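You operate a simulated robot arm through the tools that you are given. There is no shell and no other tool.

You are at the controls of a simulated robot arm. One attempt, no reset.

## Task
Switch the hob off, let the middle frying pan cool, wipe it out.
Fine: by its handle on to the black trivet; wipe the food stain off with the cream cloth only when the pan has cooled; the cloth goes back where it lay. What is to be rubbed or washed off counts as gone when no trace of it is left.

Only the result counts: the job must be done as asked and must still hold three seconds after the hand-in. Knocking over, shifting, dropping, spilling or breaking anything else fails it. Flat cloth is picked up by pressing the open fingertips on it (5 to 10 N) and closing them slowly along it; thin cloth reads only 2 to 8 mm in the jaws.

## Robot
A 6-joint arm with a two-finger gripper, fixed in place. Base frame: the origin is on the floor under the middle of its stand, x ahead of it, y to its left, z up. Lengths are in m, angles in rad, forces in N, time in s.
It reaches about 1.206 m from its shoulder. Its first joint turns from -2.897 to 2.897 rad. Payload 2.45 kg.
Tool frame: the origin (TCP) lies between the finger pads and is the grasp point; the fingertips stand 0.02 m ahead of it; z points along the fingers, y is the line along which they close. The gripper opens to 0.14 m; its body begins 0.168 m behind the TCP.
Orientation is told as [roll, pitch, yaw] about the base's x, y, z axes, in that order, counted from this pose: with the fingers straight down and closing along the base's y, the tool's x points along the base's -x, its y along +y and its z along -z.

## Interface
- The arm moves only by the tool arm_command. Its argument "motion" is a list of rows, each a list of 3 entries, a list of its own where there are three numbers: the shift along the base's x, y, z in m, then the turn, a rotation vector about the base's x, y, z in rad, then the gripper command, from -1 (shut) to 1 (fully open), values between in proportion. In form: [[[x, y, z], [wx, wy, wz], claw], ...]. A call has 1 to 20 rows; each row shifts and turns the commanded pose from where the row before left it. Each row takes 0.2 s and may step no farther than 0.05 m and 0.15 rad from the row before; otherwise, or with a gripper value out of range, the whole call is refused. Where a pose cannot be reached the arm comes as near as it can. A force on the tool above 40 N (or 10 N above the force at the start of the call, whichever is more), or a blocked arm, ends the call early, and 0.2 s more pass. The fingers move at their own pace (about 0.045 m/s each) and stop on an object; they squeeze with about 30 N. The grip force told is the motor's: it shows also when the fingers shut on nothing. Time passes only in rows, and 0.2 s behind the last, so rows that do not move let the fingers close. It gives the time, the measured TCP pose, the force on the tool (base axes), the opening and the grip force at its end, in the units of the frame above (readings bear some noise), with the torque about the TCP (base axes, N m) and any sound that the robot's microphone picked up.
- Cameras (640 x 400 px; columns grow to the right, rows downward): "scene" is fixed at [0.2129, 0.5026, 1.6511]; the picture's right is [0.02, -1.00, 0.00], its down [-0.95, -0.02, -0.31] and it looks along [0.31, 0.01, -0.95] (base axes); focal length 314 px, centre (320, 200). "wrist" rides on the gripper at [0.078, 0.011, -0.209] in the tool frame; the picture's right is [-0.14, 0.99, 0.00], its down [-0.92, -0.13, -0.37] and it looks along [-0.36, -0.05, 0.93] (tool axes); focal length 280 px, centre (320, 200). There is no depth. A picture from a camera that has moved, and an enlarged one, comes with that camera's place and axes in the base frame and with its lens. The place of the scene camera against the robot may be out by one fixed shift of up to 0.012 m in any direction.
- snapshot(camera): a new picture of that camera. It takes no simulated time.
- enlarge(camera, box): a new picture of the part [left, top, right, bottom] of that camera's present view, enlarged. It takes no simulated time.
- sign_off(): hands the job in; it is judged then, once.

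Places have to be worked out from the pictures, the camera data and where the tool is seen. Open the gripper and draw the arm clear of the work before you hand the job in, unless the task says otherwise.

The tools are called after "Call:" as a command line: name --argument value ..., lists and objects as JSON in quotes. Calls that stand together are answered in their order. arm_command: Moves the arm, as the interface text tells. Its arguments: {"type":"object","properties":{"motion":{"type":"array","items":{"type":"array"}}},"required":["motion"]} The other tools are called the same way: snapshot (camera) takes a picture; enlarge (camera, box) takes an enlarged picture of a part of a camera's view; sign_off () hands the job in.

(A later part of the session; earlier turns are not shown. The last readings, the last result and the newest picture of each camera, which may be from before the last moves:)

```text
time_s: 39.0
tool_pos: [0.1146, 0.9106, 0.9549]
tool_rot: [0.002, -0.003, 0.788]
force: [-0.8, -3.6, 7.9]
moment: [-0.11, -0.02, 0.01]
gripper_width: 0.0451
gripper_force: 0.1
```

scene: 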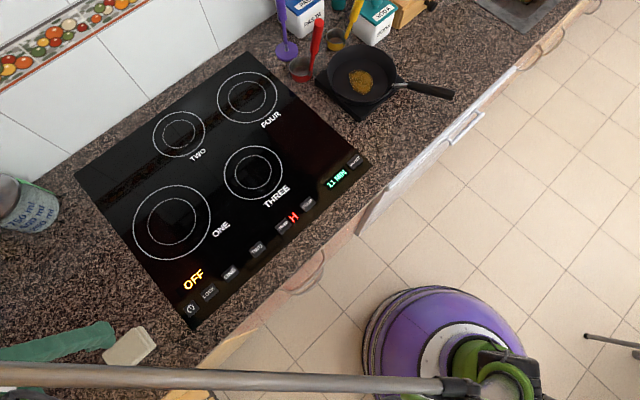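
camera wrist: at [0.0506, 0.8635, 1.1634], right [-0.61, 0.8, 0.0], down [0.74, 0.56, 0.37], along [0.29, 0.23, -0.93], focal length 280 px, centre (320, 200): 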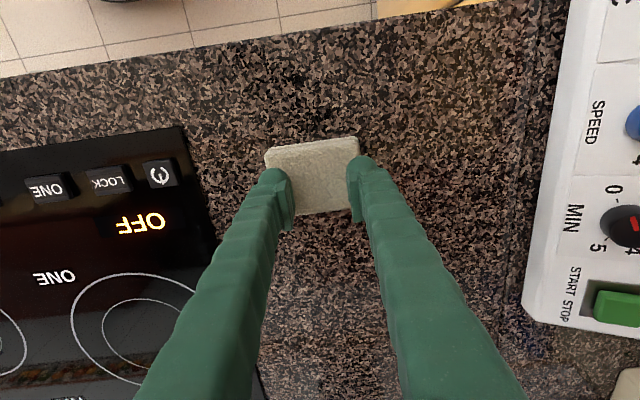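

The cloth is a thick folded pad: its top is near z 0.935 and it measures roughly 76 × 55 × 35 mm, centred near (0.113, 0.900). Rather than bunching it I will grip it across its short sides, so I rise, turn the tool to -45° and look again.

Call:
arm_command --motion '[[[0, 0, 0.01], [0, 0, 0], -0.36], [[0, 0, 0.03], [0, 0, 0], 0.3], [[0, 0, 0.04], [0, 0, 0], 0.4], [[0, -0.002, 0.02], [0, 0, -0.1428], 0.4], [[0, -0.002, 0], [0, 0, -0.1428], 0.4], [[0, -0.002, 0], [0, 0, -0.1428], 0.4], [[0, -0.002, 0], [0, 0, -0.1428], 0.4], [[0, -0.001, 0], [0, 0, -0.1428], 0.4], [[0, -0.001, 0], [0, 0, -0.1428], 0.4], [[0, 0, 0], [0, 0, -0.1428], 0.4], [[0, 0, 0], [0, 0, -0.1428], 0.4], [[0, 0, 0], [0, 0, -0.1428], 0.4], [[0, 0, 0], [0, 0, -0.1428], 0.4], [[0, 0, 0], [0, 0, -0.1428], 0.4], [[0, 0, 0], [0, 0, 0], 0.4]]'

Call:
snapshot --camera "wrist"

Call:
snapshot --camera "scene"

```text
time_s: 42.2
tool_pos: [0.1142, 0.9017, 1.0543]
tool_rot: [0.001, -0.004, -0.784]
force: [-0.8, 0.9, 0.2]
moment: [0.04, 0.0, -0.04]
gripper_width: 0.098
gripper_force: 0.0
```

```text
taken
camera wrist: at [0.0658, 0.9656, 1.2628], right [0.8, 0.6, 0.0], down [0.56, -0.74, 0.37], along [0.23, -0.3, -0.93], focal length 280 px, centre (320, 200)
```

wrist: 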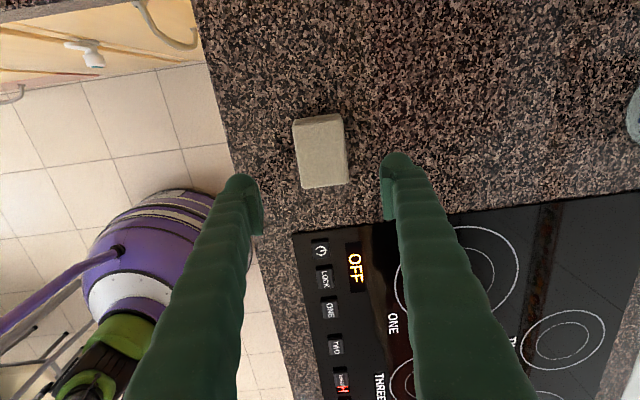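

```text
taken
```

scene: 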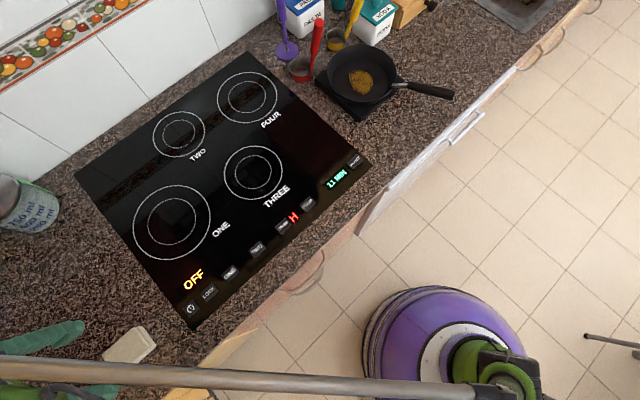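

Clear view of the cloth now; I enlarge it to judge its thickness and centring.

Call:
enlarge --camera "wrist" --box '[250, 90, 400, 210]'

Call:
enlarge --camera "scene" --box '[60, 300, 200, 390]'

```text
3.33 times, centred on (325, 150) of wrist
camera zoom: at [0.0658, 0.9656, 1.2628], right [0.8, 0.6, 0.0], down [0.56, -0.74, 0.37], along [0.23, -0.3, -0.93], focal length 935 px, centre (303, 367)
```

zoom: 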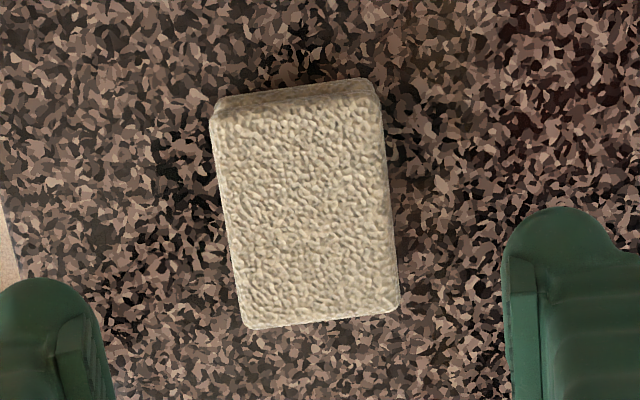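

```text
4.44 times, centred on (130, 345) of scene
camera zoom: at [0.2129, 0.5026, 1.6511], right [0.02, -1.0, 0.0], down [-0.95, -0.02, -0.31], along [0.31, 0.01, -0.95], focal length 1396 px, centre (1164, -444)
```

zoom: 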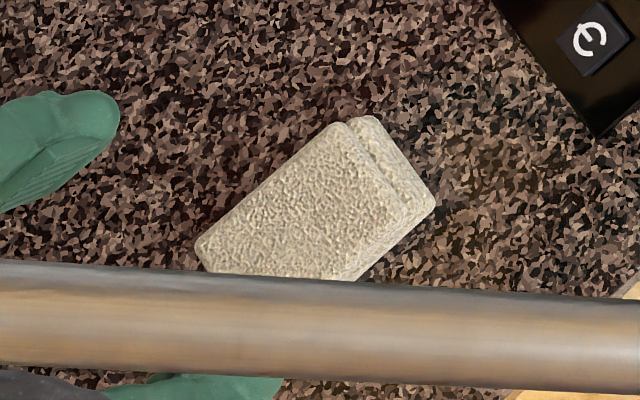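

The pad measures about 80 × 59 mm with visible folds; its centre is near (0.110, 0.908). I align to that and descend with the fingers straddling it, slowly near the end.

Call:
arm_command --motion '[[[-0.004, 0.006, -0.02], [0, 0, 0], 0.4], [[0, 0, -0.025], [0, 0, 0], 0.4], [[0, 0, -0.025], [0, 0, 0], 0.4], [[0, 0, -0.015], [0, 0, 0], 0.4], [[0, 0, -0.01], [0, 0, 0], 0.4], [[0, 0, -0.005], [0, 0, 0], 0.4], [[0, 0, 0], [0, 0, 0], 0.4]]'

Call:
enlarge --camera "wrist" --box '[220, 90, 420, 240]'

Call:
enlarge --camera "scene" --box '[60, 300, 200, 390]'

```text
time_s: 43.8
tool_pos: [0.1094, 0.908, 0.9549]
tool_rot: [0.002, -0.003, -0.782]
force: [-0.6, 0.0, -0.1]
moment: [0.02, 0.0, 0.0]
gripper_width: 0.0981
gripper_force: 0.0
```

```text
2.67 times, centred on (320, 165) of wrist
camera zoom: at [0.0614, 0.9728, 1.1627], right [0.8, 0.61, 0.0], down [0.56, -0.74, 0.37], along [0.23, -0.29, -0.93], focal length 748 px, centre (320, 293)
```

zoom: 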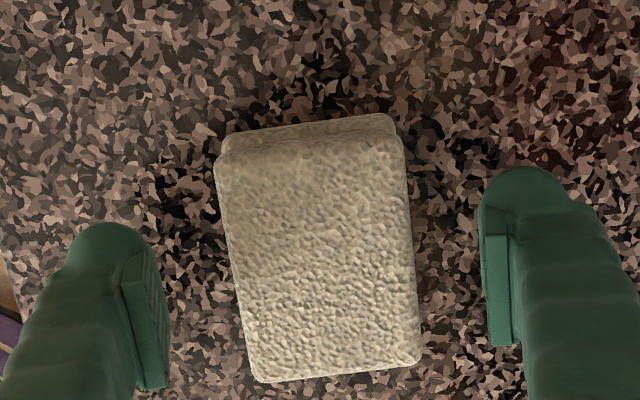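

```text
4.44 times, centred on (130, 345) of scene
camera zoom: at [0.2129, 0.5026, 1.6511], right [0.02, -1.0, 0.0], down [-0.95, -0.02, -0.31], along [0.31, 0.01, -0.95], focal length 1396 px, centre (1164, -444)
```

zoom: 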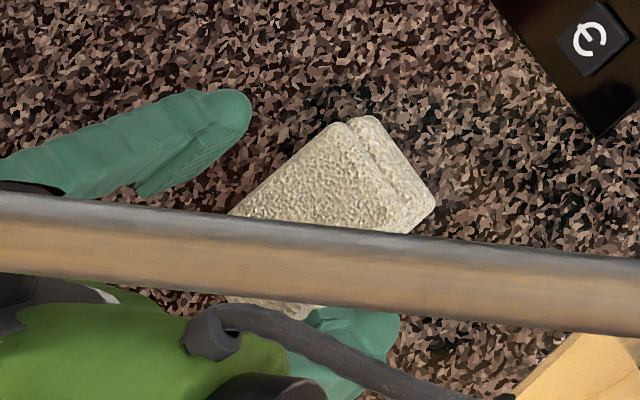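

The fingers straddle the pad with room on both sides. I go down farther in 3 mm steps, watching for contact with the counter.

Call:
arm_command --motion '[[[0.001, 0, -0.003], [0, 0, 0], 0.4], [[0, 0, -0.003], [0, 0, 0], 0.4], [[0, 0, -0.003], [0, 0, 0], 0.4], [[0, 0, -0.003], [0, 0, 0], 0.4], [[0, 0, -0.003], [0, 0, 0], 0.4], [[0, 0, -0.003], [0, 0, 0], 0.4]]'

Call:
enlarge --camera "wrist" --box '[220, 90, 420, 240]'

```text
time_s: 45.2
tool_pos: [0.1107, 0.9072, 0.9367]
tool_rot: [0.002, -0.002, -0.783]
force: [0.6, 0.2, 0.1]
moment: [0.0, 0.0, 0.0]
gripper_width: 0.0979
gripper_force: 0.0
```

```text
2.67 times, centred on (320, 165) of wrist
camera zoom: at [0.0619, 0.9723, 1.1445], right [0.8, 0.61, 0.0], down [0.56, -0.74, 0.37], along [0.23, -0.29, -0.93], focal length 748 px, centre (320, 293)
```

zoom: 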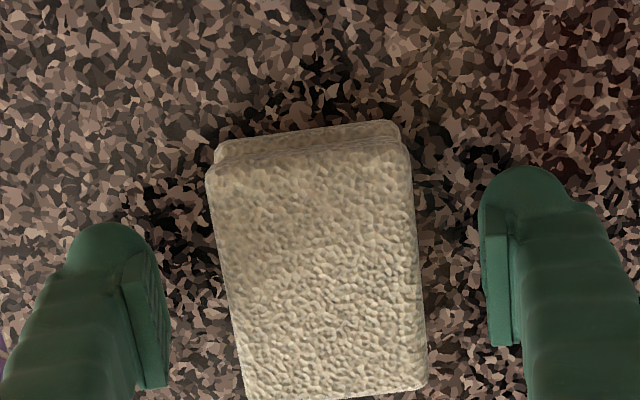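

The pad is centred between the fingers. I lower 4 mm more and close gradually onto its sides to feel how it responds.

Call:
arm_command --motion '[[[0, 0, -0.002], [0, 0, 0], 0.2], [[0, 0, -0.002], [0, 0, 0], 0.1], [[0, 0, 0], [0, 0, 0], 0], [[0, 0, 0], [0, 0, 0], -0.1], [[0, 0, 0], [0, 0, 0], -0.2], [[0, 0, 0], [0, 0, 0], -0.3], [[0, 0, 0], [0, 0, 0], -0.3], [[0, 0, 0], [0, 0, 0], -0.3]]'

Call:
enlarge --camera "wrist" --box '[220, 90, 420, 240]'

```text
time_s: 47.0
tool_pos: [0.1104, 0.9074, 0.9314]
tool_rot: [0.004, -0.004, -0.783]
force: [-0.3, -0.4, -0.2]
moment: [0.02, -0.01, 0.02]
gripper_width: 0.0584
gripper_force: 29.6
```

```text
2.67 times, centred on (320, 165) of wrist
camera zoom: at [0.0619, 0.9723, 1.1403], right [0.8, 0.61, 0.0], down [0.56, -0.74, 0.37], along [0.23, -0.29, -0.93], focal length 748 px, centre (320, 293)
```

zoom: 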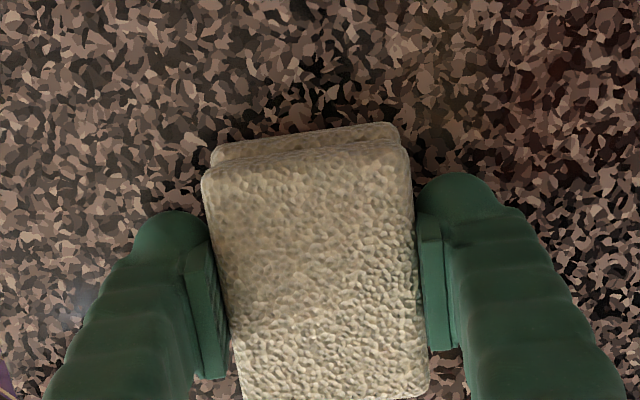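

The pad behaves as a firm block: 58 mm at 30 N. The place to return it to is TCP (0.1104, 0.9074, 0.9314) at yaw -0.783. I tighten the grip and lift it carefully.

Call:
arm_command --motion '[[[0, 0, 0], [0, 0, 0], -1], [[0, 0, 0.005], [0, 0, 0], -1], [[0, 0, 0.01], [0, 0, 0], -1], [[0, 0, 0.02], [0, 0, 0], -1], [[0, 0, 0.03], [0, 0, 0], -1], [[0, 0, 0.03], [0, 0, 0], -1], [[0, 0, 0], [0, 0, 0], -1]]'

Call:
snapshot --camera "wrist"

Call:
snapshot --camera "scene"

```text
time_s: 48.6
tool_pos: [0.112, 0.9088, 1.0285]
tool_rot: [0.003, -0.003, -0.782]
force: [0.8, -0.2, -0.4]
moment: [-0.02, 0.01, 0.0]
gripper_width: 0.0588
gripper_force: 29.9
```

```text
taken
camera wrist: at [0.0638, 0.9725, 1.2366], right [0.8, 0.61, 0.0], down [0.56, -0.74, 0.37], along [0.23, -0.29, -0.93], focal length 280 px, centre (320, 200)
```

wrist: 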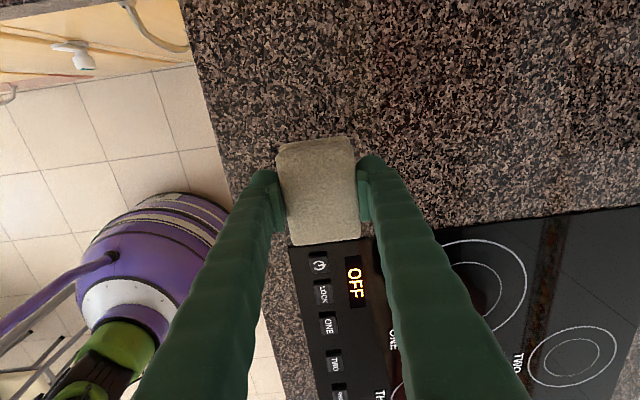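

```text
taken
```

scene: 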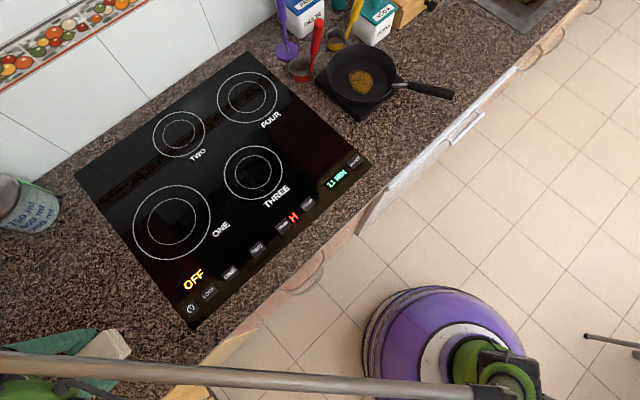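

The cloth is firmly held and hangs level. I carry it at height toward the pan, turning the tool back to yaw 0, and stop short of it to check whether it is still steaming.

Call:
arm_command --motion '[[[0, 0, 0.04], [0, 0, 0], -1], [[0, 0, 0.045], [0, 0, 0], -1], [[0, 0, 0.045], [0, 0, 0], -1], [[0.0287, -0.0311, 0.02], [0, 0, 0.046], -1], [[0.0287, -0.0311, 0.02], [0, 0, 0.046], -1], [[0.0287, -0.0311, 0], [0, 0, 0.046], -1], [[0.0287, -0.0311, 0], [0, 0, 0.046], -1], [[0.0287, -0.0311, 0], [0, 0, 0.046], -1], [[0.0287, -0.0311, 0], [0, 0, 0.046], -1], [[0.0287, -0.0311, 0], [0, 0, 0.046], -1], [[0.0287, -0.0311, 0], [0, 0, 0.046], -1], [[0.0287, -0.0311, 0], [0, 0, 0.046], -1], [[0.0287, -0.0311, 0], [0, 0, 0.046], -1], [[0.0287, -0.0311, 0], [0, 0, 0.046], -1], [[0.0287, -0.0311, 0], [0, 0, 0.046], -1], [[0.0287, -0.0311, 0], [0, 0, 0.046], -1], [[0.0287, -0.0311, 0], [0, 0, 0.046], -1], [[0.0287, -0.0311, 0], [0, 0, 0.046], -1], [[0.0287, -0.0311, 0], [0, 0, 0.046], -1], [[0.0287, -0.0311, 0], [0, 0, 0.046], -1]]'

Call:
snapshot --camera "wrist"

Call:
snapshot --camera "scene"

```text
time_s: 52.8
tool_pos: [0.5985, 0.3786, 1.1935]
tool_rot: [0.002, -0.005, 0.004]
force: [-0.4, 0.5, -0.5]
moment: [-0.05, -0.07, 0.04]
gripper_width: 0.0586
gripper_force: 30.0
out of reach, approached as far as the arm can: row 3
```

```text
taken
camera wrist: at [0.5189, 0.3895, 1.4028], right [0.13, 0.99, 0.0], down [0.92, -0.13, 0.37], along [0.37, -0.05, -0.93], focal length 280 px, centre (320, 200)
```

wrist: 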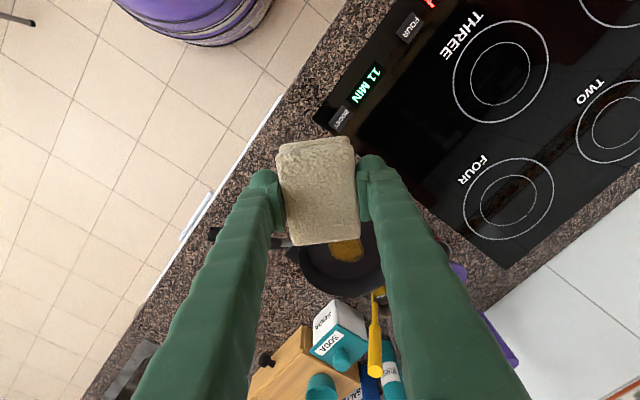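

```text
taken
```

scene: 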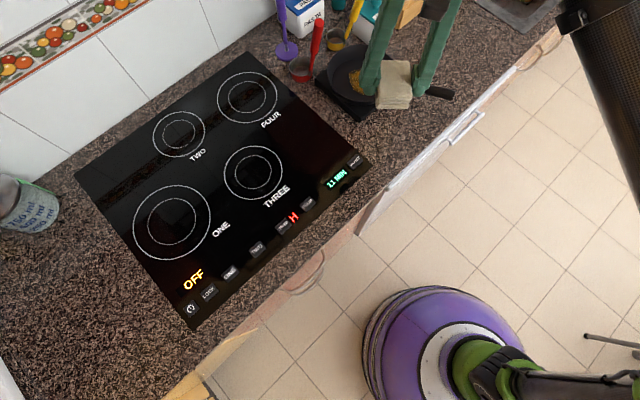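

The cloth is held; the H still glows on the hob. I zoom on the pan to look for steam.

Call:
enlarge --camera "scene" --box '[280, 20, 460, 140]'

Call:
enlarge --camera "scene" --box '[230, 150, 380, 250]'

```text
3.33 times, centred on (370, 80) of scene
camera zoom: at [0.2129, 0.5026, 1.6511], right [0.02, -1.0, 0.0], down [-0.95, -0.02, -0.31], along [0.31, 0.01, -0.95], focal length 1047 px, centre (153, 600)
```

zoom: 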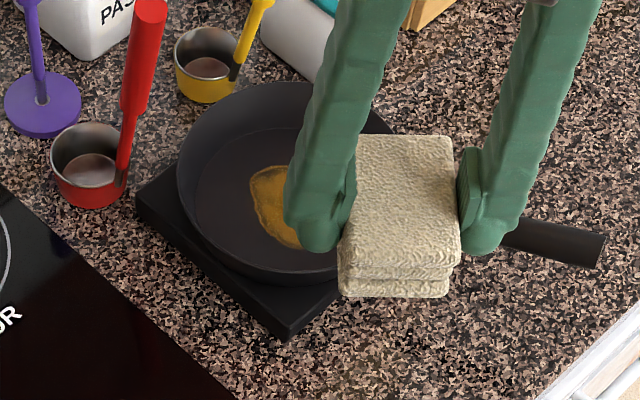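

```text
4.00 times, centred on (305, 200) of scene
camera zoom: at [0.2129, 0.5026, 1.6511], right [0.02, -1.0, 0.0], down [-0.95, -0.02, -0.31], along [0.31, 0.01, -0.95], focal length 1256 px, centre (380, 200)
```

zoom: 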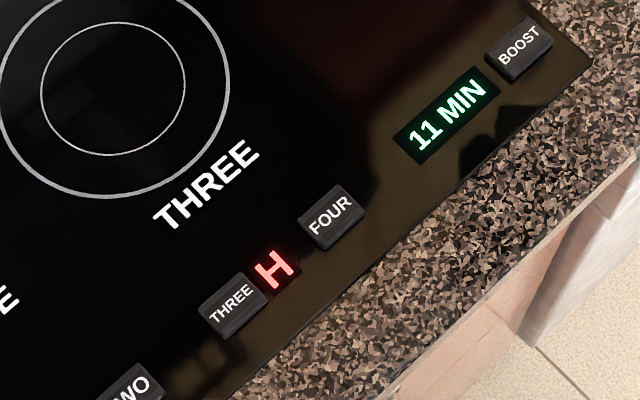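

No steam is visible, but the zone's residual-heat H is still lit, so I wait rather than wipe too early.

Call:
arm_command --motion '[[[0, 0, 0], [0, 0, 0], -1], [[0, 0, 0], [0, 0, 0], -1], [[0, 0, 0], [0, 0, 0], -1], [[0, 0, 0], [0, 0, 0], -1], [[0, 0, 0], [0, 0, 0], -1], [[0, 0, 0], [0, 0, 0], -1], [[0, 0, 0], [0, 0, 0], -1], [[0, 0, 0], [0, 0, 0], -1], [[0, 0, 0], [0, 0, 0], -1], [[0, 0, 0], [0, 0, 0], -1], [[0, 0, 0], [0, 0, 0], -1], [[0, 0, 0], [0, 0, 0], -1], [[0, 0, 0], [0, 0, 0], -1], [[0, 0, 0], [0, 0, 0], -1], [[0, 0, 0], [0, 0, 0], -1], [[0, 0, 0], [0, 0, 0], -1], [[0, 0, 0], [0, 0, 0], -1], [[0, 0, 0], [0, 0, 0], -1], [[0, 0, 0], [0, 0, 0], -1], [[0, 0, 0], [0, 0, 0], -1]]'

Call:
arm_command --motion '[[[0, 0, 0], [0, 0, 0], -1], [[0, 0, 0], [0, 0, 0], -1], [[0, 0, 0], [0, 0, 0], -1], [[0, 0, 0], [0, 0, 0], -1], [[0, 0, 0], [0, 0, 0], -1], [[0, 0, 0], [0, 0, 0], -1], [[0, 0, 0], [0, 0, 0], -1], [[0, 0, 0], [0, 0, 0], -1], [[0, 0, 0], [0, 0, 0], -1], [[0, 0, 0], [0, 0, 0], -1], [[0, 0, 0], [0, 0, 0], -1], [[0, 0, 0], [0, 0, 0], -1], [[0, 0, 0], [0, 0, 0], -1], [[0, 0, 0], [0, 0, 0], -1], [[0, 0, 0], [0, 0, 0], -1], [[0, 0, 0], [0, 0, 0], -1], [[0, 0, 0], [0, 0, 0], -1], [[0, 0, 0], [0, 0, 0], -1], [[0, 0, 0], [0, 0, 0], -1], [[0, 0, 0], [0, 0, 0], -1]]'

Call:
snapshot --camera "scene"

```text
time_s: 57.0
tool_pos: [0.5975, 0.3771, 1.1943]
tool_rot: [0.003, -0.003, 0.002]
force: [-0.6, -0.9, -0.5]
moment: [-0.03, 0.01, 0.02]
gripper_width: 0.0587
gripper_force: 30.2
```

```text
time_s: 61.2
tool_pos: [0.5969, 0.3776, 1.1946]
tool_rot: [0.003, -0.003, 0.001]
force: [-0.2, -0.5, 0.2]
moment: [-0.01, 0.0, 0.01]
gripper_width: 0.0585
gripper_force: 29.8
```

```text
taken
```

scene: 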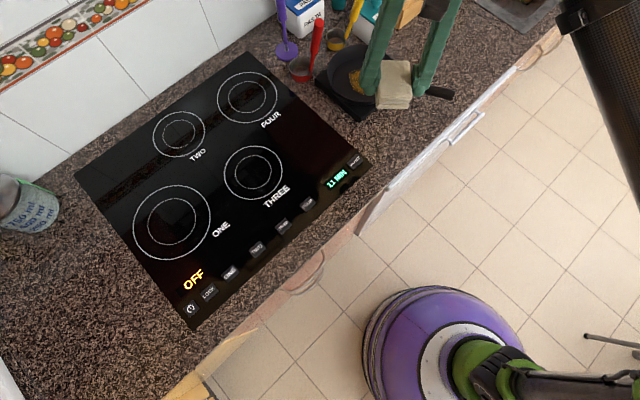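

The H has gone out and there is no steam. I wait a little longer for margin before touching the pan.

Call:
arm_command --motion '[[[0, 0, 0], [0, 0, 0], -1], [[0, 0, 0], [0, 0, 0], -1], [[0, 0, 0], [0, 0, 0], -1], [[0, 0, 0], [0, 0, 0], -1], [[0, 0, 0], [0, 0, 0], -1], [[0, 0, 0], [0, 0, 0], -1], [[0, 0, 0], [0, 0, 0], -1], [[0, 0, 0], [0, 0, 0], -1], [[0, 0, 0], [0, 0, 0], -1], [[0, 0, 0], [0, 0, 0], -1], [[0, 0, 0], [0, 0, 0], -1], [[0, 0, 0], [0, 0, 0], -1], [[0, 0, 0], [0, 0, 0], -1], [[0, 0, 0], [0, 0, 0], -1], [[0, 0, 0], [0, 0, 0], -1], [[0, 0, 0], [0, 0, 0], -1], [[0, 0, 0], [0, 0, 0], -1], [[0, 0, 0], [0, 0, 0], -1], [[0, 0, 0], [0, 0, 0], -1], [[0, 0, 0], [0, 0, 0], -1]]'

Call:
arm_command --motion '[[[0, 0, 0], [0, 0, 0], -1], [[0, 0, 0], [0, 0, 0], -1], [[0, 0, 0], [0, 0, 0], -1], [[0, 0, 0], [0, 0, 0], -1], [[0, 0, 0], [0, 0, 0], -1], [[0, 0, 0], [0, 0, 0], -1], [[0, 0, 0], [0, 0, 0], -1], [[0, 0, 0], [0, 0, 0], -1], [[0, 0, 0], [0, 0, 0], -1], [[0, 0, 0], [0, 0, 0], -1], [[0, 0, 0], [0, 0, 0], -1], [[0, 0, 0], [0, 0, 0], -1], [[0, 0, 0], [0, 0, 0], -1], [[0, 0, 0], [0, 0, 0], -1], [[0, 0, 0], [0, 0, 0], -1], [[0, 0, 0], [0, 0, 0], -1], [[0, 0, 0], [0, 0, 0], -1], [[0, 0, 0], [0, 0, 0], -1], [[0, 0, 0], [0, 0, 0], -1], [[0, 0, 0], [0, 0, 0], -1]]'

Call:
arm_command --motion '[[[0, 0, 0], [0, 0, 0], -1], [[0, 0, 0], [0, 0, 0], -1], [[0, 0, 0], [0, 0, 0], -1], [[0, 0, 0], [0, 0, 0], -1], [[0, 0, 0], [0, 0, 0], -1], [[0, 0, 0], [0, 0, 0], -1], [[0, 0, 0], [0, 0, 0], -1], [[0, 0, 0], [0, 0, 0], -1], [[0, 0, 0], [0, 0, 0], -1], [[0, 0, 0], [0, 0, 0], -1], [[0, 0, 0], [0, 0, 0], -1], [[0, 0, 0], [0, 0, 0], -1], [[0, 0, 0], [0, 0, 0], -1], [[0, 0, 0], [0, 0, 0], -1], [[0, 0, 0], [0, 0, 0], -1], [[0, 0, 0], [0, 0, 0], -1], [[0, 0, 0], [0, 0, 0], -1], [[0, 0, 0], [0, 0, 0], -1], [[0, 0, 0], [0, 0, 0], -1], [[0, 0, 0], [0, 0, 0], -1]]'

Call:
snapshot --camera "scene"

Call:
snapshot --camera "wrist"

```text
time_s: 65.4
tool_pos: [0.5976, 0.3772, 1.1927]
tool_rot: [0.001, -0.004, 0.002]
force: [1.1, 0.3, -0.8]
moment: [0.04, -0.01, 0.01]
gripper_width: 0.0585
gripper_force: 30.2
```

```text
time_s: 69.6
tool_pos: [0.5978, 0.3776, 1.1938]
tool_rot: [0.001, -0.004, 0.003]
force: [0.7, 0.4, -0.2]
moment: [0.02, 0.0, 0.01]
gripper_width: 0.0585
gripper_force: 29.8
```

```text
time_s: 73.8
tool_pos: [0.5969, 0.3777, 1.1933]
tool_rot: [0.003, -0.002, 0.002]
force: [-0.4, 0.3, 0.3]
moment: [-0.01, 0.0, -0.01]
gripper_width: 0.0586
gripper_force: 30.3
```

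```text
taken
```

scene: 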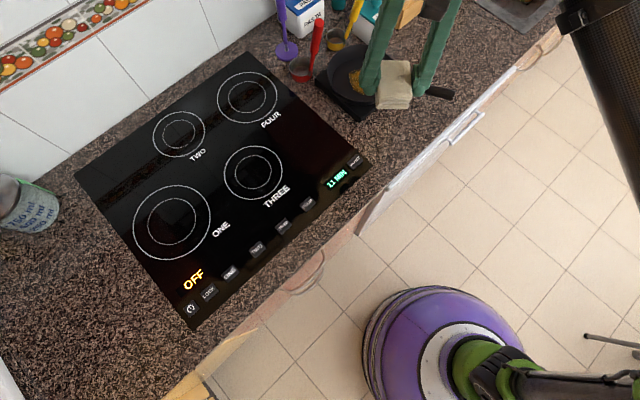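

```text
taken
camera wrist: at [0.519, 0.3895, 1.4028], right [0.14, 0.99, 0.0], down [0.92, -0.13, 0.37], along [0.37, -0.05, -0.93], focal length 280 px, centre (320, 200)
```

wrist: 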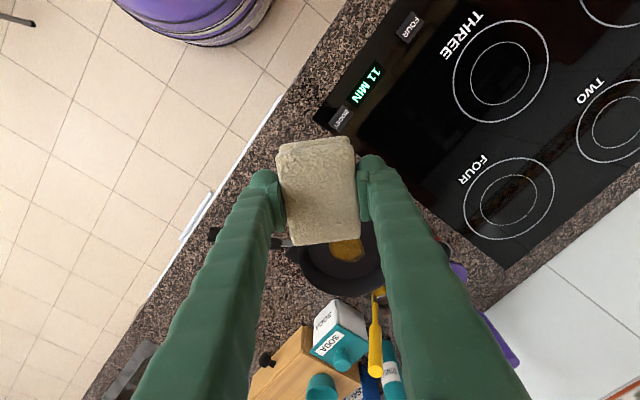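

No steam and no H for over 12 s, so the pan has cooled. I turn to yaw +45°, which keeps the gripper body clear of both ladle handles, and look at the pan and stain from the room side before wiping.

Call:
arm_command --motion '[[[0.01, -0.02, -0.01], [0, 0, 0.131], -1], [[0.01, -0.02, -0.015], [0, 0, 0.131], -1], [[0.01, -0.02, -0.015], [0, 0, 0.131], -1], [[0.01, -0.02, -0.015], [0, 0, 0.131], -1], [[0.01, -0.02, -0.015], [0, 0, 0.131], -1], [[0.012, -0.018, -0.015], [0, 0, 0.131], -1], [[0, 0, -0.01], [0, 0, 0], -1], [[0, 0, 0], [0, 0, 0], -1]]'

Call:
snapshot --camera "wrist"

Call:
enlarge --camera "scene" --box '[280, 0, 480, 130]'

```text
time_s: 75.6
tool_pos: [0.6619, 0.2585, 1.0996]
tool_rot: [0.001, -0.004, 0.789]
force: [0.6, -0.6, -0.3]
moment: [0.0, 0.03, 0.03]
gripper_width: 0.0587
gripper_force: 29.8
```

```text
taken
camera wrist: at [0.5984, 0.2111, 1.3089], right [-0.61, 0.8, 0.0], down [0.74, 0.56, 0.37], along [0.29, 0.23, -0.93], focal length 280 px, centre (320, 200)
```

wrist: 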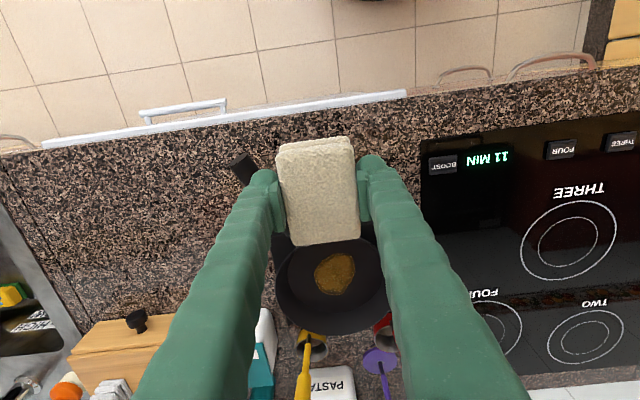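

```text
3.08 times, centred on (380, 65) of scene
camera zoom: at [0.2129, 0.5026, 1.6511], right [0.02, -1.0, 0.0], down [-0.95, -0.02, -0.31], along [0.31, 0.01, -0.95], focal length 967 px, centre (135, 615)
```

zoom: 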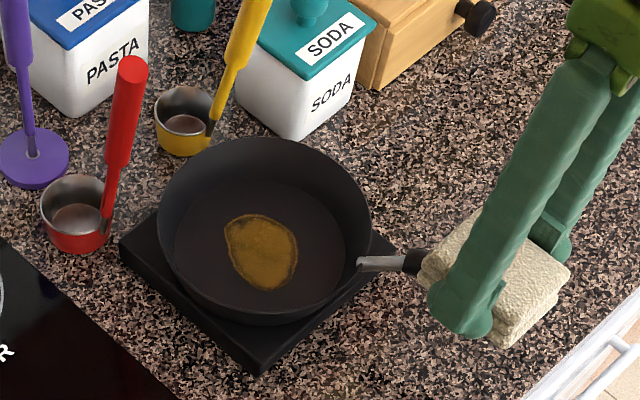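

The stain is centred near (0.803, 0.401), practically the pan's centre. I move the cloth above it and come down to just above the rim.

Call:
arm_command --motion '[[[0.02, 0.02, 0], [0, 0, 0], -1], [[0.025, 0.025, 0], [0, 0, 0], -1], [[0.03, 0.03, 0], [0, 0, 0], -1], [[0.03, 0.03, 0], [0, 0, 0], -1], [[0.025, 0.025, -0.01], [0, 0, 0], -1], [[0.011, 0.013, -0.02], [0, 0, 0], -1], [[0, 0, -0.025], [0, 0, 0], -1], [[0, 0, -0.025], [0, 0, 0], -1], [[0, 0, -0.01], [0, 0, 0], -1], [[0, 0, 0], [0, 0, 0], -1]]'

Call:
snapshot --camera "wrist"

Call:
enlarge --camera "scene" --box '[280, 0, 480, 130]'

```text
time_s: 77.8
tool_pos: [0.801, 0.4018, 1.0087]
tool_rot: [0.002, -0.005, 0.787]
force: [-0.5, -0.6, -1.3]
moment: [0.0, 0.03, 0.02]
gripper_width: 0.0586
gripper_force: 30.1
```

```text
taken
camera wrist: at [0.7381, 0.3549, 1.2182], right [-0.6, 0.8, 0.0], down [0.74, 0.56, 0.37], along [0.29, 0.23, -0.93], focal length 280 px, centre (320, 200)
```

wrist: 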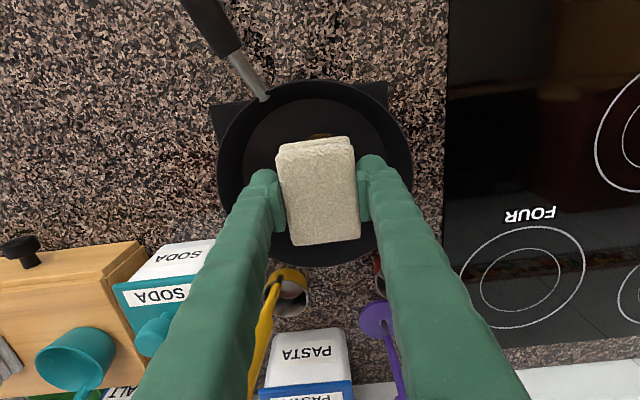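

```text
3.08 times, centred on (380, 65) of scene
camera zoom: at [0.2129, 0.5026, 1.6511], right [0.02, -1.0, 0.0], down [-0.95, -0.02, -0.31], along [0.31, 0.01, -0.95], focal length 967 px, centre (135, 615)
```

zoom: 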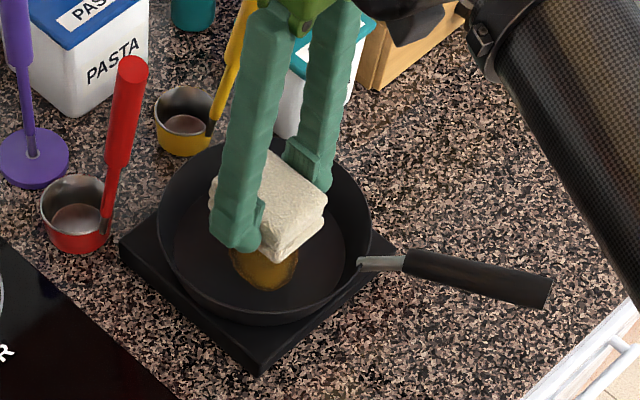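

The pan centre works out to about (0.807, 0.4025), with the stain within a few mm of it. I shift 5 mm and lower the cloth into the pan, slowing for contact.

Call:
arm_command --motion '[[[0.003, 0.0005, -0.008], [0, 0, 0], -1], [[0.002, 0, -0.008], [0, 0, 0], -1], [[0, 0, -0.008], [0, 0, 0], -1], [[0, 0, -0.006], [0, 0, 0], -1], [[0, 0, -0.004], [0, 0, 0], -1], [[0, 0, -0.003], [0, 0, 0], -1], [[0, 0, 0], [0, 0, 0], -1]]'

Call:
enlarge --camera "scene" --box '[300, 20, 440, 130]'

Call:
enlarge --camera "wrist" --box '[190, 60, 440, 280]'

```text
time_s: 79.4
tool_pos: [0.8068, 0.4019, 0.9736]
tool_rot: [0.001, -0.004, 0.787]
force: [0.5, 0.1, 0.6]
moment: [-0.01, -0.03, -0.01]
gripper_width: 0.0587
gripper_force: 30.1
```

```text
3.64 times, centred on (370, 75) of scene
camera zoom: at [0.2129, 0.5026, 1.6511], right [0.02, -1.0, 0.0], down [-0.95, -0.02, -0.31], along [0.31, 0.01, -0.95], focal length 1142 px, centre (138, 654)
```

zoom: 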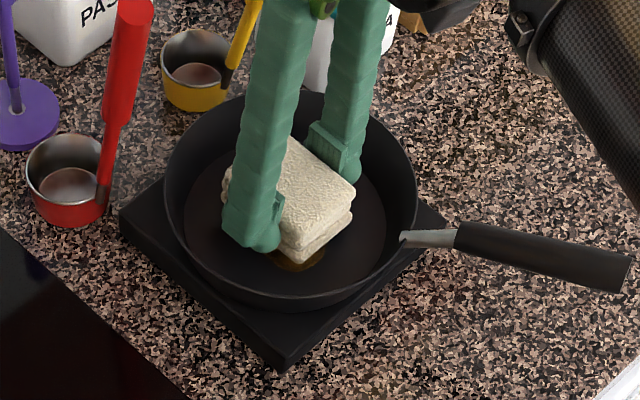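

```text
1.82 times, centred on (315, 170) of wrist
camera zoom: at [0.7444, 0.3546, 1.1815], right [-0.6, 0.8, 0.0], down [0.74, 0.56, 0.37], along [0.29, 0.23, -0.93], focal length 510 px, centre (329, 254)
```

zoom: 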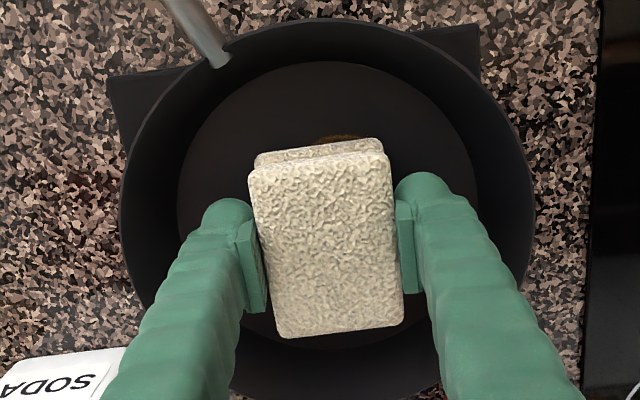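

Still free of contact at TCP z 0.974, with the cloth close above the pan bottom. I continue in small steps until light contact.

Call:
arm_command --motion '[[[0, 0, -0.003], [0, 0, 0], -1], [[0, 0, -0.003], [0, 0, 0], -1], [[0, 0, -0.002], [0, 0, 0], -1], [[0, 0, -0.002], [0, 0, 0], -1]]'

Call:
arm_command --motion '[[[0, 0, -0.0015], [0, 0, 0], -1], [[0, 0, -0.0015], [0, 0, 0], -1]]'

```text
time_s: 80.4
tool_pos: [0.8064, 0.4022, 0.9637]
tool_rot: [0.003, -0.003, 0.786]
force: [-0.2, 0.1, -1.1]
moment: [0.03, 0.02, 0.0]
gripper_width: 0.0589
gripper_force: 29.6
```

```text
time_s: 81.0
tool_pos: [0.8068, 0.4023, 0.9615]
tool_rot: [0.002, -0.003, 0.788]
force: [2.9, 0.7, 14.1]
moment: [0.35, 0.24, -0.08]
gripper_width: 0.0587
gripper_force: 29.8
```

Contact reached at TCP z 0.9615 with 14 N. I ease off 0.6 mm to lighten the pressure and start a short trial stroke to see that the pan stays put and the stain comes off.

Call:
arm_command --motion '[[[0, 0, 0.0006], [0, 0, 0], -1], [[0.0035, 0.0035, 0], [0, 0, 0], -1], [[0.0035, 0.0035, 0], [0, 0, 0], -1], [[0, 0, 0], [0, 0, 0], -1]]'

Call:
enlarge --camera "scene" --box '[300, 20, 440, 130]'

```text
time_s: 82.0
tool_pos: [0.8139, 0.4085, 0.9614]
tool_rot: [0.001, -0.004, 0.787]
force: [-0.9, -0.7, 2.6]
moment: [0.09, 0.11, 0.05]
gripper_width: 0.0586
gripper_force: 29.9
```

```text
3.64 times, centred on (370, 75) of scene
camera zoom: at [0.2129, 0.5026, 1.6511], right [0.02, -1.0, 0.0], down [-0.95, -0.02, -0.31], along [0.31, 0.01, -0.95], focal length 1142 px, centre (138, 654)
```

zoom: 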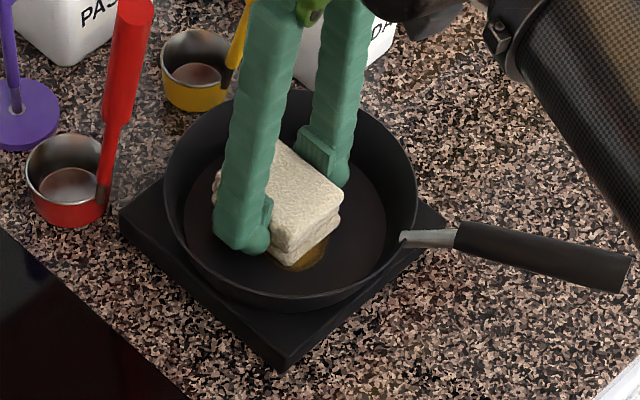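

The pan has not moved and the force is a light 2.6 N. I press slightly more and stroke back and forth along the cloth's long direction.

Call:
arm_command --motion '[[[0, 0, -0.0004], [0, 0, 0], -1], [[-0.0036, -0.0036, 0], [0, 0, 0], -1], [[-0.0036, -0.0036, 0], [0, 0, 0], -1], [[-0.0036, -0.0036, 0], [0, 0, 0], -1], [[-0.0036, -0.0036, 0], [0, 0, 0], -1], [[-0.0036, -0.0036, 0], [0, 0, 0], -1], [[0, 0, 0], [0, 0, 0], -1]]'

Call:
enlarge --camera "scene" --box '[300, 20, 440, 130]'

Call:
enlarge --camera "wrist" --box '[190, 60, 440, 280]'

```text
time_s: 83.6
tool_pos: [0.7939, 0.3898, 0.9602]
tool_rot: [0.002, -0.005, 0.788]
force: [2.8, 6.2, 17.6]
moment: [0.09, 0.02, 0.06]
gripper_width: 0.0586
gripper_force: 30.0
```

```text
3.64 times, centred on (370, 75) of scene
camera zoom: at [0.2129, 0.5026, 1.6511], right [0.02, -1.0, 0.0], down [-0.95, -0.02, -0.31], along [0.31, 0.01, -0.95], focal length 1142 px, centre (138, 654)
```

zoom: 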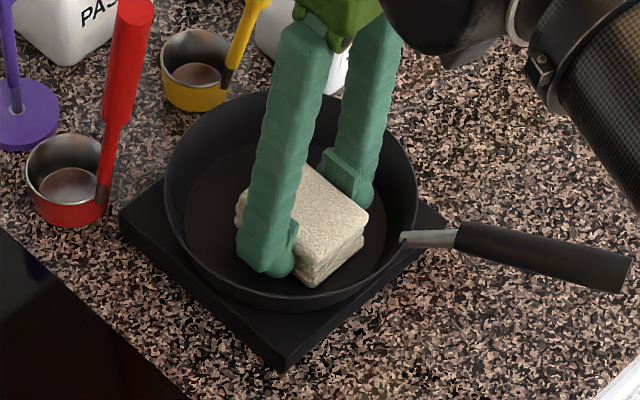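

```text
1.82 times, centred on (315, 170) of wrist
camera zoom: at [0.732, 0.3434, 1.1695], right [-0.6, 0.8, 0.0], down [0.74, 0.56, 0.37], along [0.29, 0.23, -0.93], focal length 510 px, centre (329, 254)
```

zoom: 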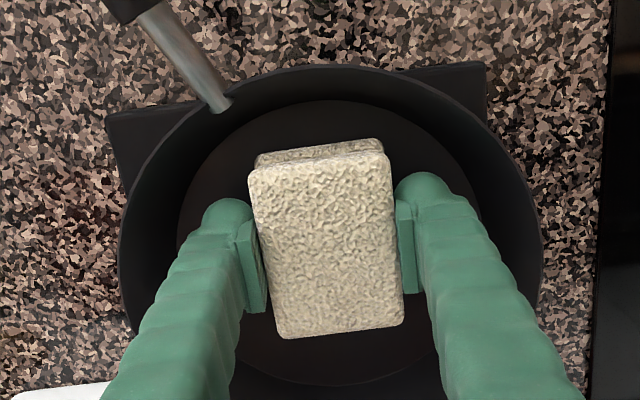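

The far part already looks clean and the pan is still in place, though pressure rose to 17 N at this end. I ease off 0.5 mm and wipe a loop over the right-hand side first.

Call:
arm_command --motion '[[[0, 0, 0.0006], [0, 0, 0], -1], [[0.0042, -0.0014, 0], [0, 0, 0], -1], [[0.0042, -0.0014, 0], [0, 0, 0], -1], [[0.0042, -0.0014, 0], [0, 0, 0], -1], [[0.0039, 0.0039, -0.0001], [0, 0, 0], -1], [[0.0039, 0.0039, -0.0001], [0, 0, 0], -1], [[0.0039, 0.0039, -0.0001], [0, 0, 0], -1], [[0.0039, 0.0039, -0.0001], [0, 0, 0], -1]]'

Call:
enlarge --camera "scene" --box '[300, 20, 440, 130]'

```text
time_s: 85.4
tool_pos: [0.825, 0.4019, 0.9614]
tool_rot: [0.001, -0.002, 0.788]
force: [0.4, -0.3, -0.1]
moment: [-0.01, 0.1, 0.04]
gripper_width: 0.0585
gripper_force: 30.1
```

```text
3.64 times, centred on (370, 75) of scene
camera zoom: at [0.2129, 0.5026, 1.6511], right [0.02, -1.0, 0.0], down [-0.95, -0.02, -0.31], along [0.31, 0.01, -0.95], focal length 1142 px, centre (138, 654)
```

zoom: 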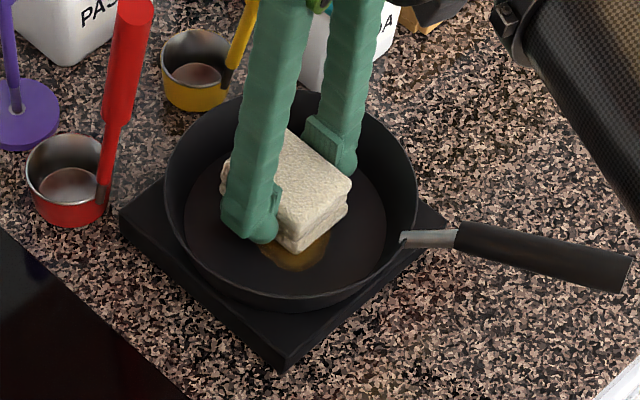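

Contact was lost at the far end: the surface sits about 1 mm lower there. I lower 1 mm and wipe across and back toward the near side, compensating height along the way.

Call:
arm_command --motion '[[[0, 0, -0.0007], [0, 0, 0], -1], [[0, 0, -0.0004], [0, 0, 0], -1], [[-0.0034, 0.0034, 0], [0, 0, 0], -1], [[-0.0034, 0.0034, 0], [0, 0, 0], -1], [[-0.0034, 0.0034, 0], [0, 0, 0], -1], [[-0.0034, 0.0034, 0], [0, 0, 0], -1], [[-0.0034, 0.0034, 0], [0, 0, 0], -1]]'

Call:
enlarge --camera "scene" --box '[300, 20, 440, 130]'

```text
time_s: 87.0
tool_pos: [0.8062, 0.419, 0.9613]
tool_rot: [0.003, -0.006, 0.788]
force: [9.3, -8.5, 29.1]
moment: [-0.22, -0.14, 0.04]
gripper_width: 0.0584
gripper_force: 29.7
```

```text
3.64 times, centred on (370, 75) of scene
camera zoom: at [0.2129, 0.5026, 1.6511], right [0.02, -1.0, 0.0], down [-0.95, -0.02, -0.31], along [0.31, 0.01, -0.95], focal length 1142 px, centre (138, 654)
```

zoom: 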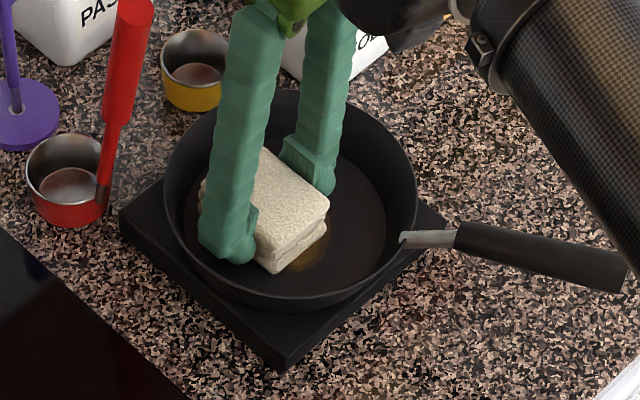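

Pressure went up to 29 N, more than I want, so I raise 1.2 mm and continue the stroke toward the near side.

Call:
arm_command --motion '[[[0, 0, 0.0012], [0, 0, 0], -1], [[-0.0039, -0.0039, 0.0001], [0, 0, 0], -1], [[-0.0039, -0.0039, 0.0001], [0, 0, 0], -1], [[-0.0039, -0.0039, 0.0001], [0, 0, 0], -1], [[-0.0039, -0.0039, 0.0001], [0, 0, 0], -1]]'

Call:
enlarge --camera "scene" --box '[300, 20, 440, 130]'

```text
time_s: 88.2
tool_pos: [0.792, 0.4042, 0.961]
tool_rot: [0.001, -0.004, 0.789]
force: [0.1, 0.2, -0.3]
moment: [0.01, 0.0, -0.02]
gripper_width: 0.0588
gripper_force: 30.5
```

```text
3.64 times, centred on (370, 75) of scene
camera zoom: at [0.2129, 0.5026, 1.6511], right [0.02, -1.0, 0.0], down [-0.95, -0.02, -0.31], along [0.31, 0.01, -0.95], focal length 1142 px, centre (138, 654)
```

zoom: 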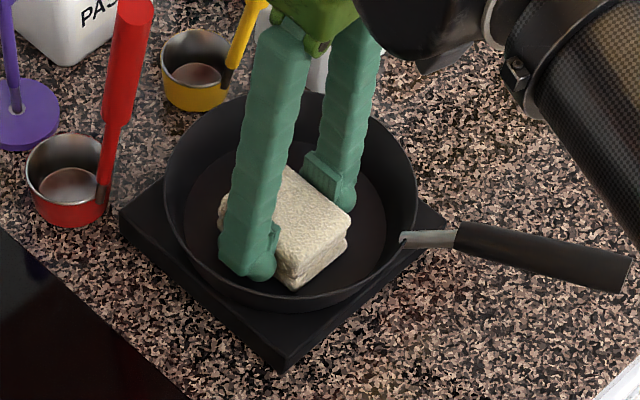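

Contact is just lost here at z 0.961. I lower 1 mm and wipe across the near part of the stain toward the other side.

Call:
arm_command --motion '[[[0, 0, -0.001], [0, 0, 0], -1], [[0.0034, -0.0034, 0], [0, 0, 0], -1], [[0.0034, -0.0034, 0], [0, 0, 0], -1], [[0.0034, -0.0034, 0], [0, 0, 0], -1], [[0.0034, -0.0034, 0], [0, 0, 0], -1], [[0.0034, -0.0034, 0], [0, 0, 0], -1]]'

```text
time_s: 89.6
tool_pos: [0.8085, 0.3871, 0.9604]
tool_rot: [0.002, -0.002, 0.789]
force: [-0.4, -0.1, 0.1]
moment: [0.02, 0.0, 0.0]
gripper_width: 0.0586
gripper_force: 29.5
```

No force here at 0.9604; the cloth may have been pushed up a millimetre in the grip. I lower in 0.6 mm steps until light contact returns.

Call:
arm_command --motion '[[[0, 0, -0.0006], [0, 0, 0], -1], [[0, 0, -0.0006], [0, 0, 0], -1]]'

```text
time_s: 90.2
tool_pos: [0.8079, 0.3867, 0.9603]
tool_rot: [0.003, -0.005, 0.787]
force: [3.1, -0.1, 21.5]
moment: [-0.02, 0.04, 0.02]
gripper_width: 0.0586
gripper_force: 30.6
```

Contact is back at 21 N. I back off 0.5 mm and stroke along the long direction and return, then check.

Call:
arm_command --motion '[[[0, 0, 0.0005], [0, 0, 0], -1], [[0.0039, 0.0039, 0], [0, 0, 0], -1], [[0.0039, 0.0039, 0], [0, 0, 0], -1], [[0.0039, 0.0039, 0], [0, 0, 0], -1], [[0.0039, 0.0039, 0], [0, 0, 0], -1]]'

```text
time_s: 91.4
tool_pos: [0.8235, 0.4024, 0.9609]
tool_rot: [0.003, -0.005, 0.788]
force: [-7.0, -6.3, 19.0]
moment: [-0.07, 0.15, -0.02]
gripper_width: 0.0587
gripper_force: 30.9
```

A solid contact of 19 N, and friction shows it is rubbing. I continue across to the other side with a slight ease.

Call:
arm_command --motion '[[[-0.0034, 0.0034, 0.0003], [0, 0, 0], -1], [[-0.0034, 0.0034, 0], [0, 0, 0], -1], [[-0.0034, 0.0034, 0], [0, 0, 0], -1], [[-0.0034, 0.0034, 0], [0, 0, 0], -1], [[-0.0034, 0.0034, 0], [0, 0, 0], -1]]'

```text
time_s: 92.6
tool_pos: [0.807, 0.4197, 0.9603]
tool_rot: [0.001, -0.003, 0.786]
force: [3.3, -3.8, 10.7]
moment: [-0.05, -0.1, 0.01]
gripper_width: 0.0583
gripper_force: 29.5
```

Good contact at 11 N. I stroke back toward the near side at this pressure.

Call:
arm_command --motion '[[[-0.0039, -0.0039, -0.0001], [0, 0, 0], -1], [[-0.0039, -0.0039, 0], [0, 0, 0], -1], [[-0.0039, -0.0039, 0], [0, 0, 0], -1], [[-0.0039, -0.0039, 0], [0, 0, 0], -1]]'

Call:
enlarge --camera "scene" --box '[300, 20, 440, 130]'

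```text
time_s: 93.6
tool_pos: [0.7909, 0.4034, 0.9609]
tool_rot: [0.003, -0.002, 0.788]
force: [2.1, 5.7, 14.0]
moment: [0.19, -0.02, 0.02]
gripper_width: 0.0586
gripper_force: 30.1
```

```text
3.64 times, centred on (370, 75) of scene
camera zoom: at [0.2129, 0.5026, 1.6511], right [0.02, -1.0, 0.0], down [-0.95, -0.02, -0.31], along [0.31, 0.01, -0.95], focal length 1142 px, centre (138, 654)
```

zoom: 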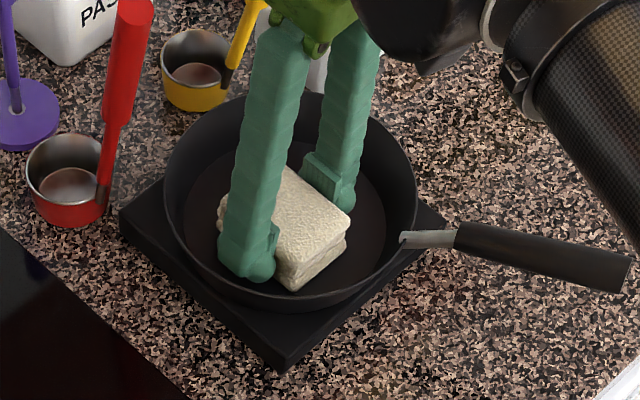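

Contact holds at 14 N and the pan is in place. I finish this loop across the near edge and along the middle.

Call:
arm_command --motion '[[[0.0034, -0.0034, 0], [0, 0, 0], -1], [[0.0034, -0.0034, 0], [0, 0, 0], -1], [[0.0034, -0.0034, 0], [0, 0, 0], -1], [[0.0034, -0.0034, 0], [0, 0, 0], -1], [[0.0034, -0.0034, 0], [0, 0, 0], -1]]'

Call:
arm_command --motion '[[[-0.0035, 0.0035, 0], [0, 0, 0], -1], [[-0.005, 0, 0], [0, 0, 0], -1], [[-0.003, -0.002, 0], [0, 0, 0], -1], [[0.0039, 0.0039, 0], [0, 0, 0], -1], [[0.0039, 0.0039, 0], [0, 0, 0], -1], [[0.0039, 0.0039, 0], [0, 0, 0], -1]]'

```text
time_s: 94.8
tool_pos: [0.8077, 0.386, 0.9615]
tool_rot: [0.002, -0.004, 0.789]
force: [-3.0, 2.8, 9.1]
moment: [0.06, 0.14, 0.05]
gripper_width: 0.0585
gripper_force: 29.9
```

```text
time_s: 96.2
tool_pos: [0.8065, 0.3992, 0.9602]
tool_rot: [0.003, -0.004, 0.787]
force: [-4.8, -5.5, 13.3]
moment: [-0.08, 0.13, 0.01]
gripper_width: 0.0587
gripper_force: 30.0
```

The loop kept 9 to 14 N throughout. I lift straight up and draw back so that I can inspect the pan bottom.

Call:
arm_command --motion '[[[0, 0, 0.005], [0, 0, 0], -1], [[0, 0, 0.015], [0, 0, 0], -1], [[0, 0, 0.03], [0, 0, 0], -1], [[0, 0, 0.04], [0, 0, 0], -1], [[0, 0, 0.04], [0, 0, 0], -1], [[-0.03, -0.03, 0.01], [0, 0, 0], -1], [[-0.03, -0.03, 0], [0, 0, 0], -1], [[-0.03, -0.03, 0], [0, 0, 0], -1], [[-0.03, -0.03, 0], [0, 0, 0], -1], [[-0.025, -0.025, 0], [0, 0, 0], -1], [[0, 0, 0], [0, 0, 0], -1]]'

Call:
enlarge --camera "scene" --box '[310, 30, 420, 120]'

Call:
enlarge --camera "wrist" --box '[250, 200, 410, 350]'

```text
time_s: 98.6
tool_pos: [0.6611, 0.245, 1.0981]
tool_rot: [0.002, -0.005, 0.79]
force: [0.5, 1.7, -0.1]
moment: [-0.18, 0.06, 0.03]
gripper_width: 0.0587
gripper_force: 29.5
```

```text
4.44 times, centred on (365, 75) of scene
camera zoom: at [0.2129, 0.5026, 1.6511], right [0.02, -1.0, 0.0], down [-0.95, -0.02, -0.31], along [0.31, 0.01, -0.95], focal length 1396 px, centre (120, 756)
```

zoom: 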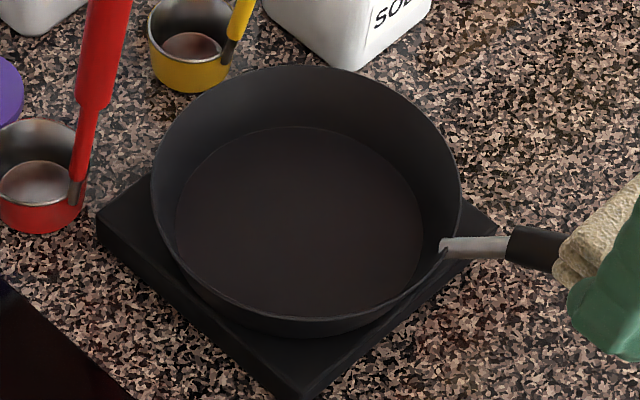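

```text
2.67 times, centred on (330, 275) of wrist
camera zoom: at [0.5974, 0.1977, 1.3064], right [-0.61, 0.8, 0.0], down [0.74, 0.56, 0.37], along [0.29, 0.23, -0.93], focal length 748 px, centre (293, 0)
```

zoom: 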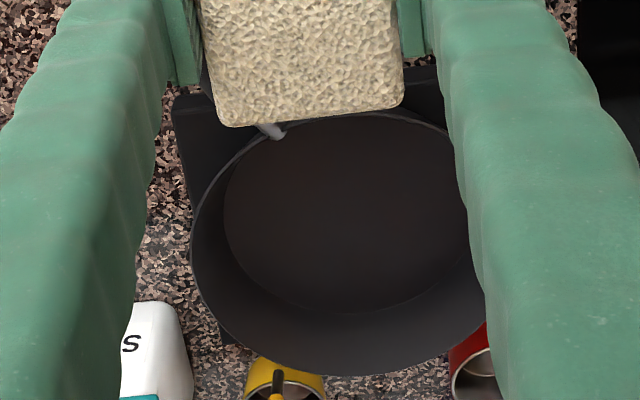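

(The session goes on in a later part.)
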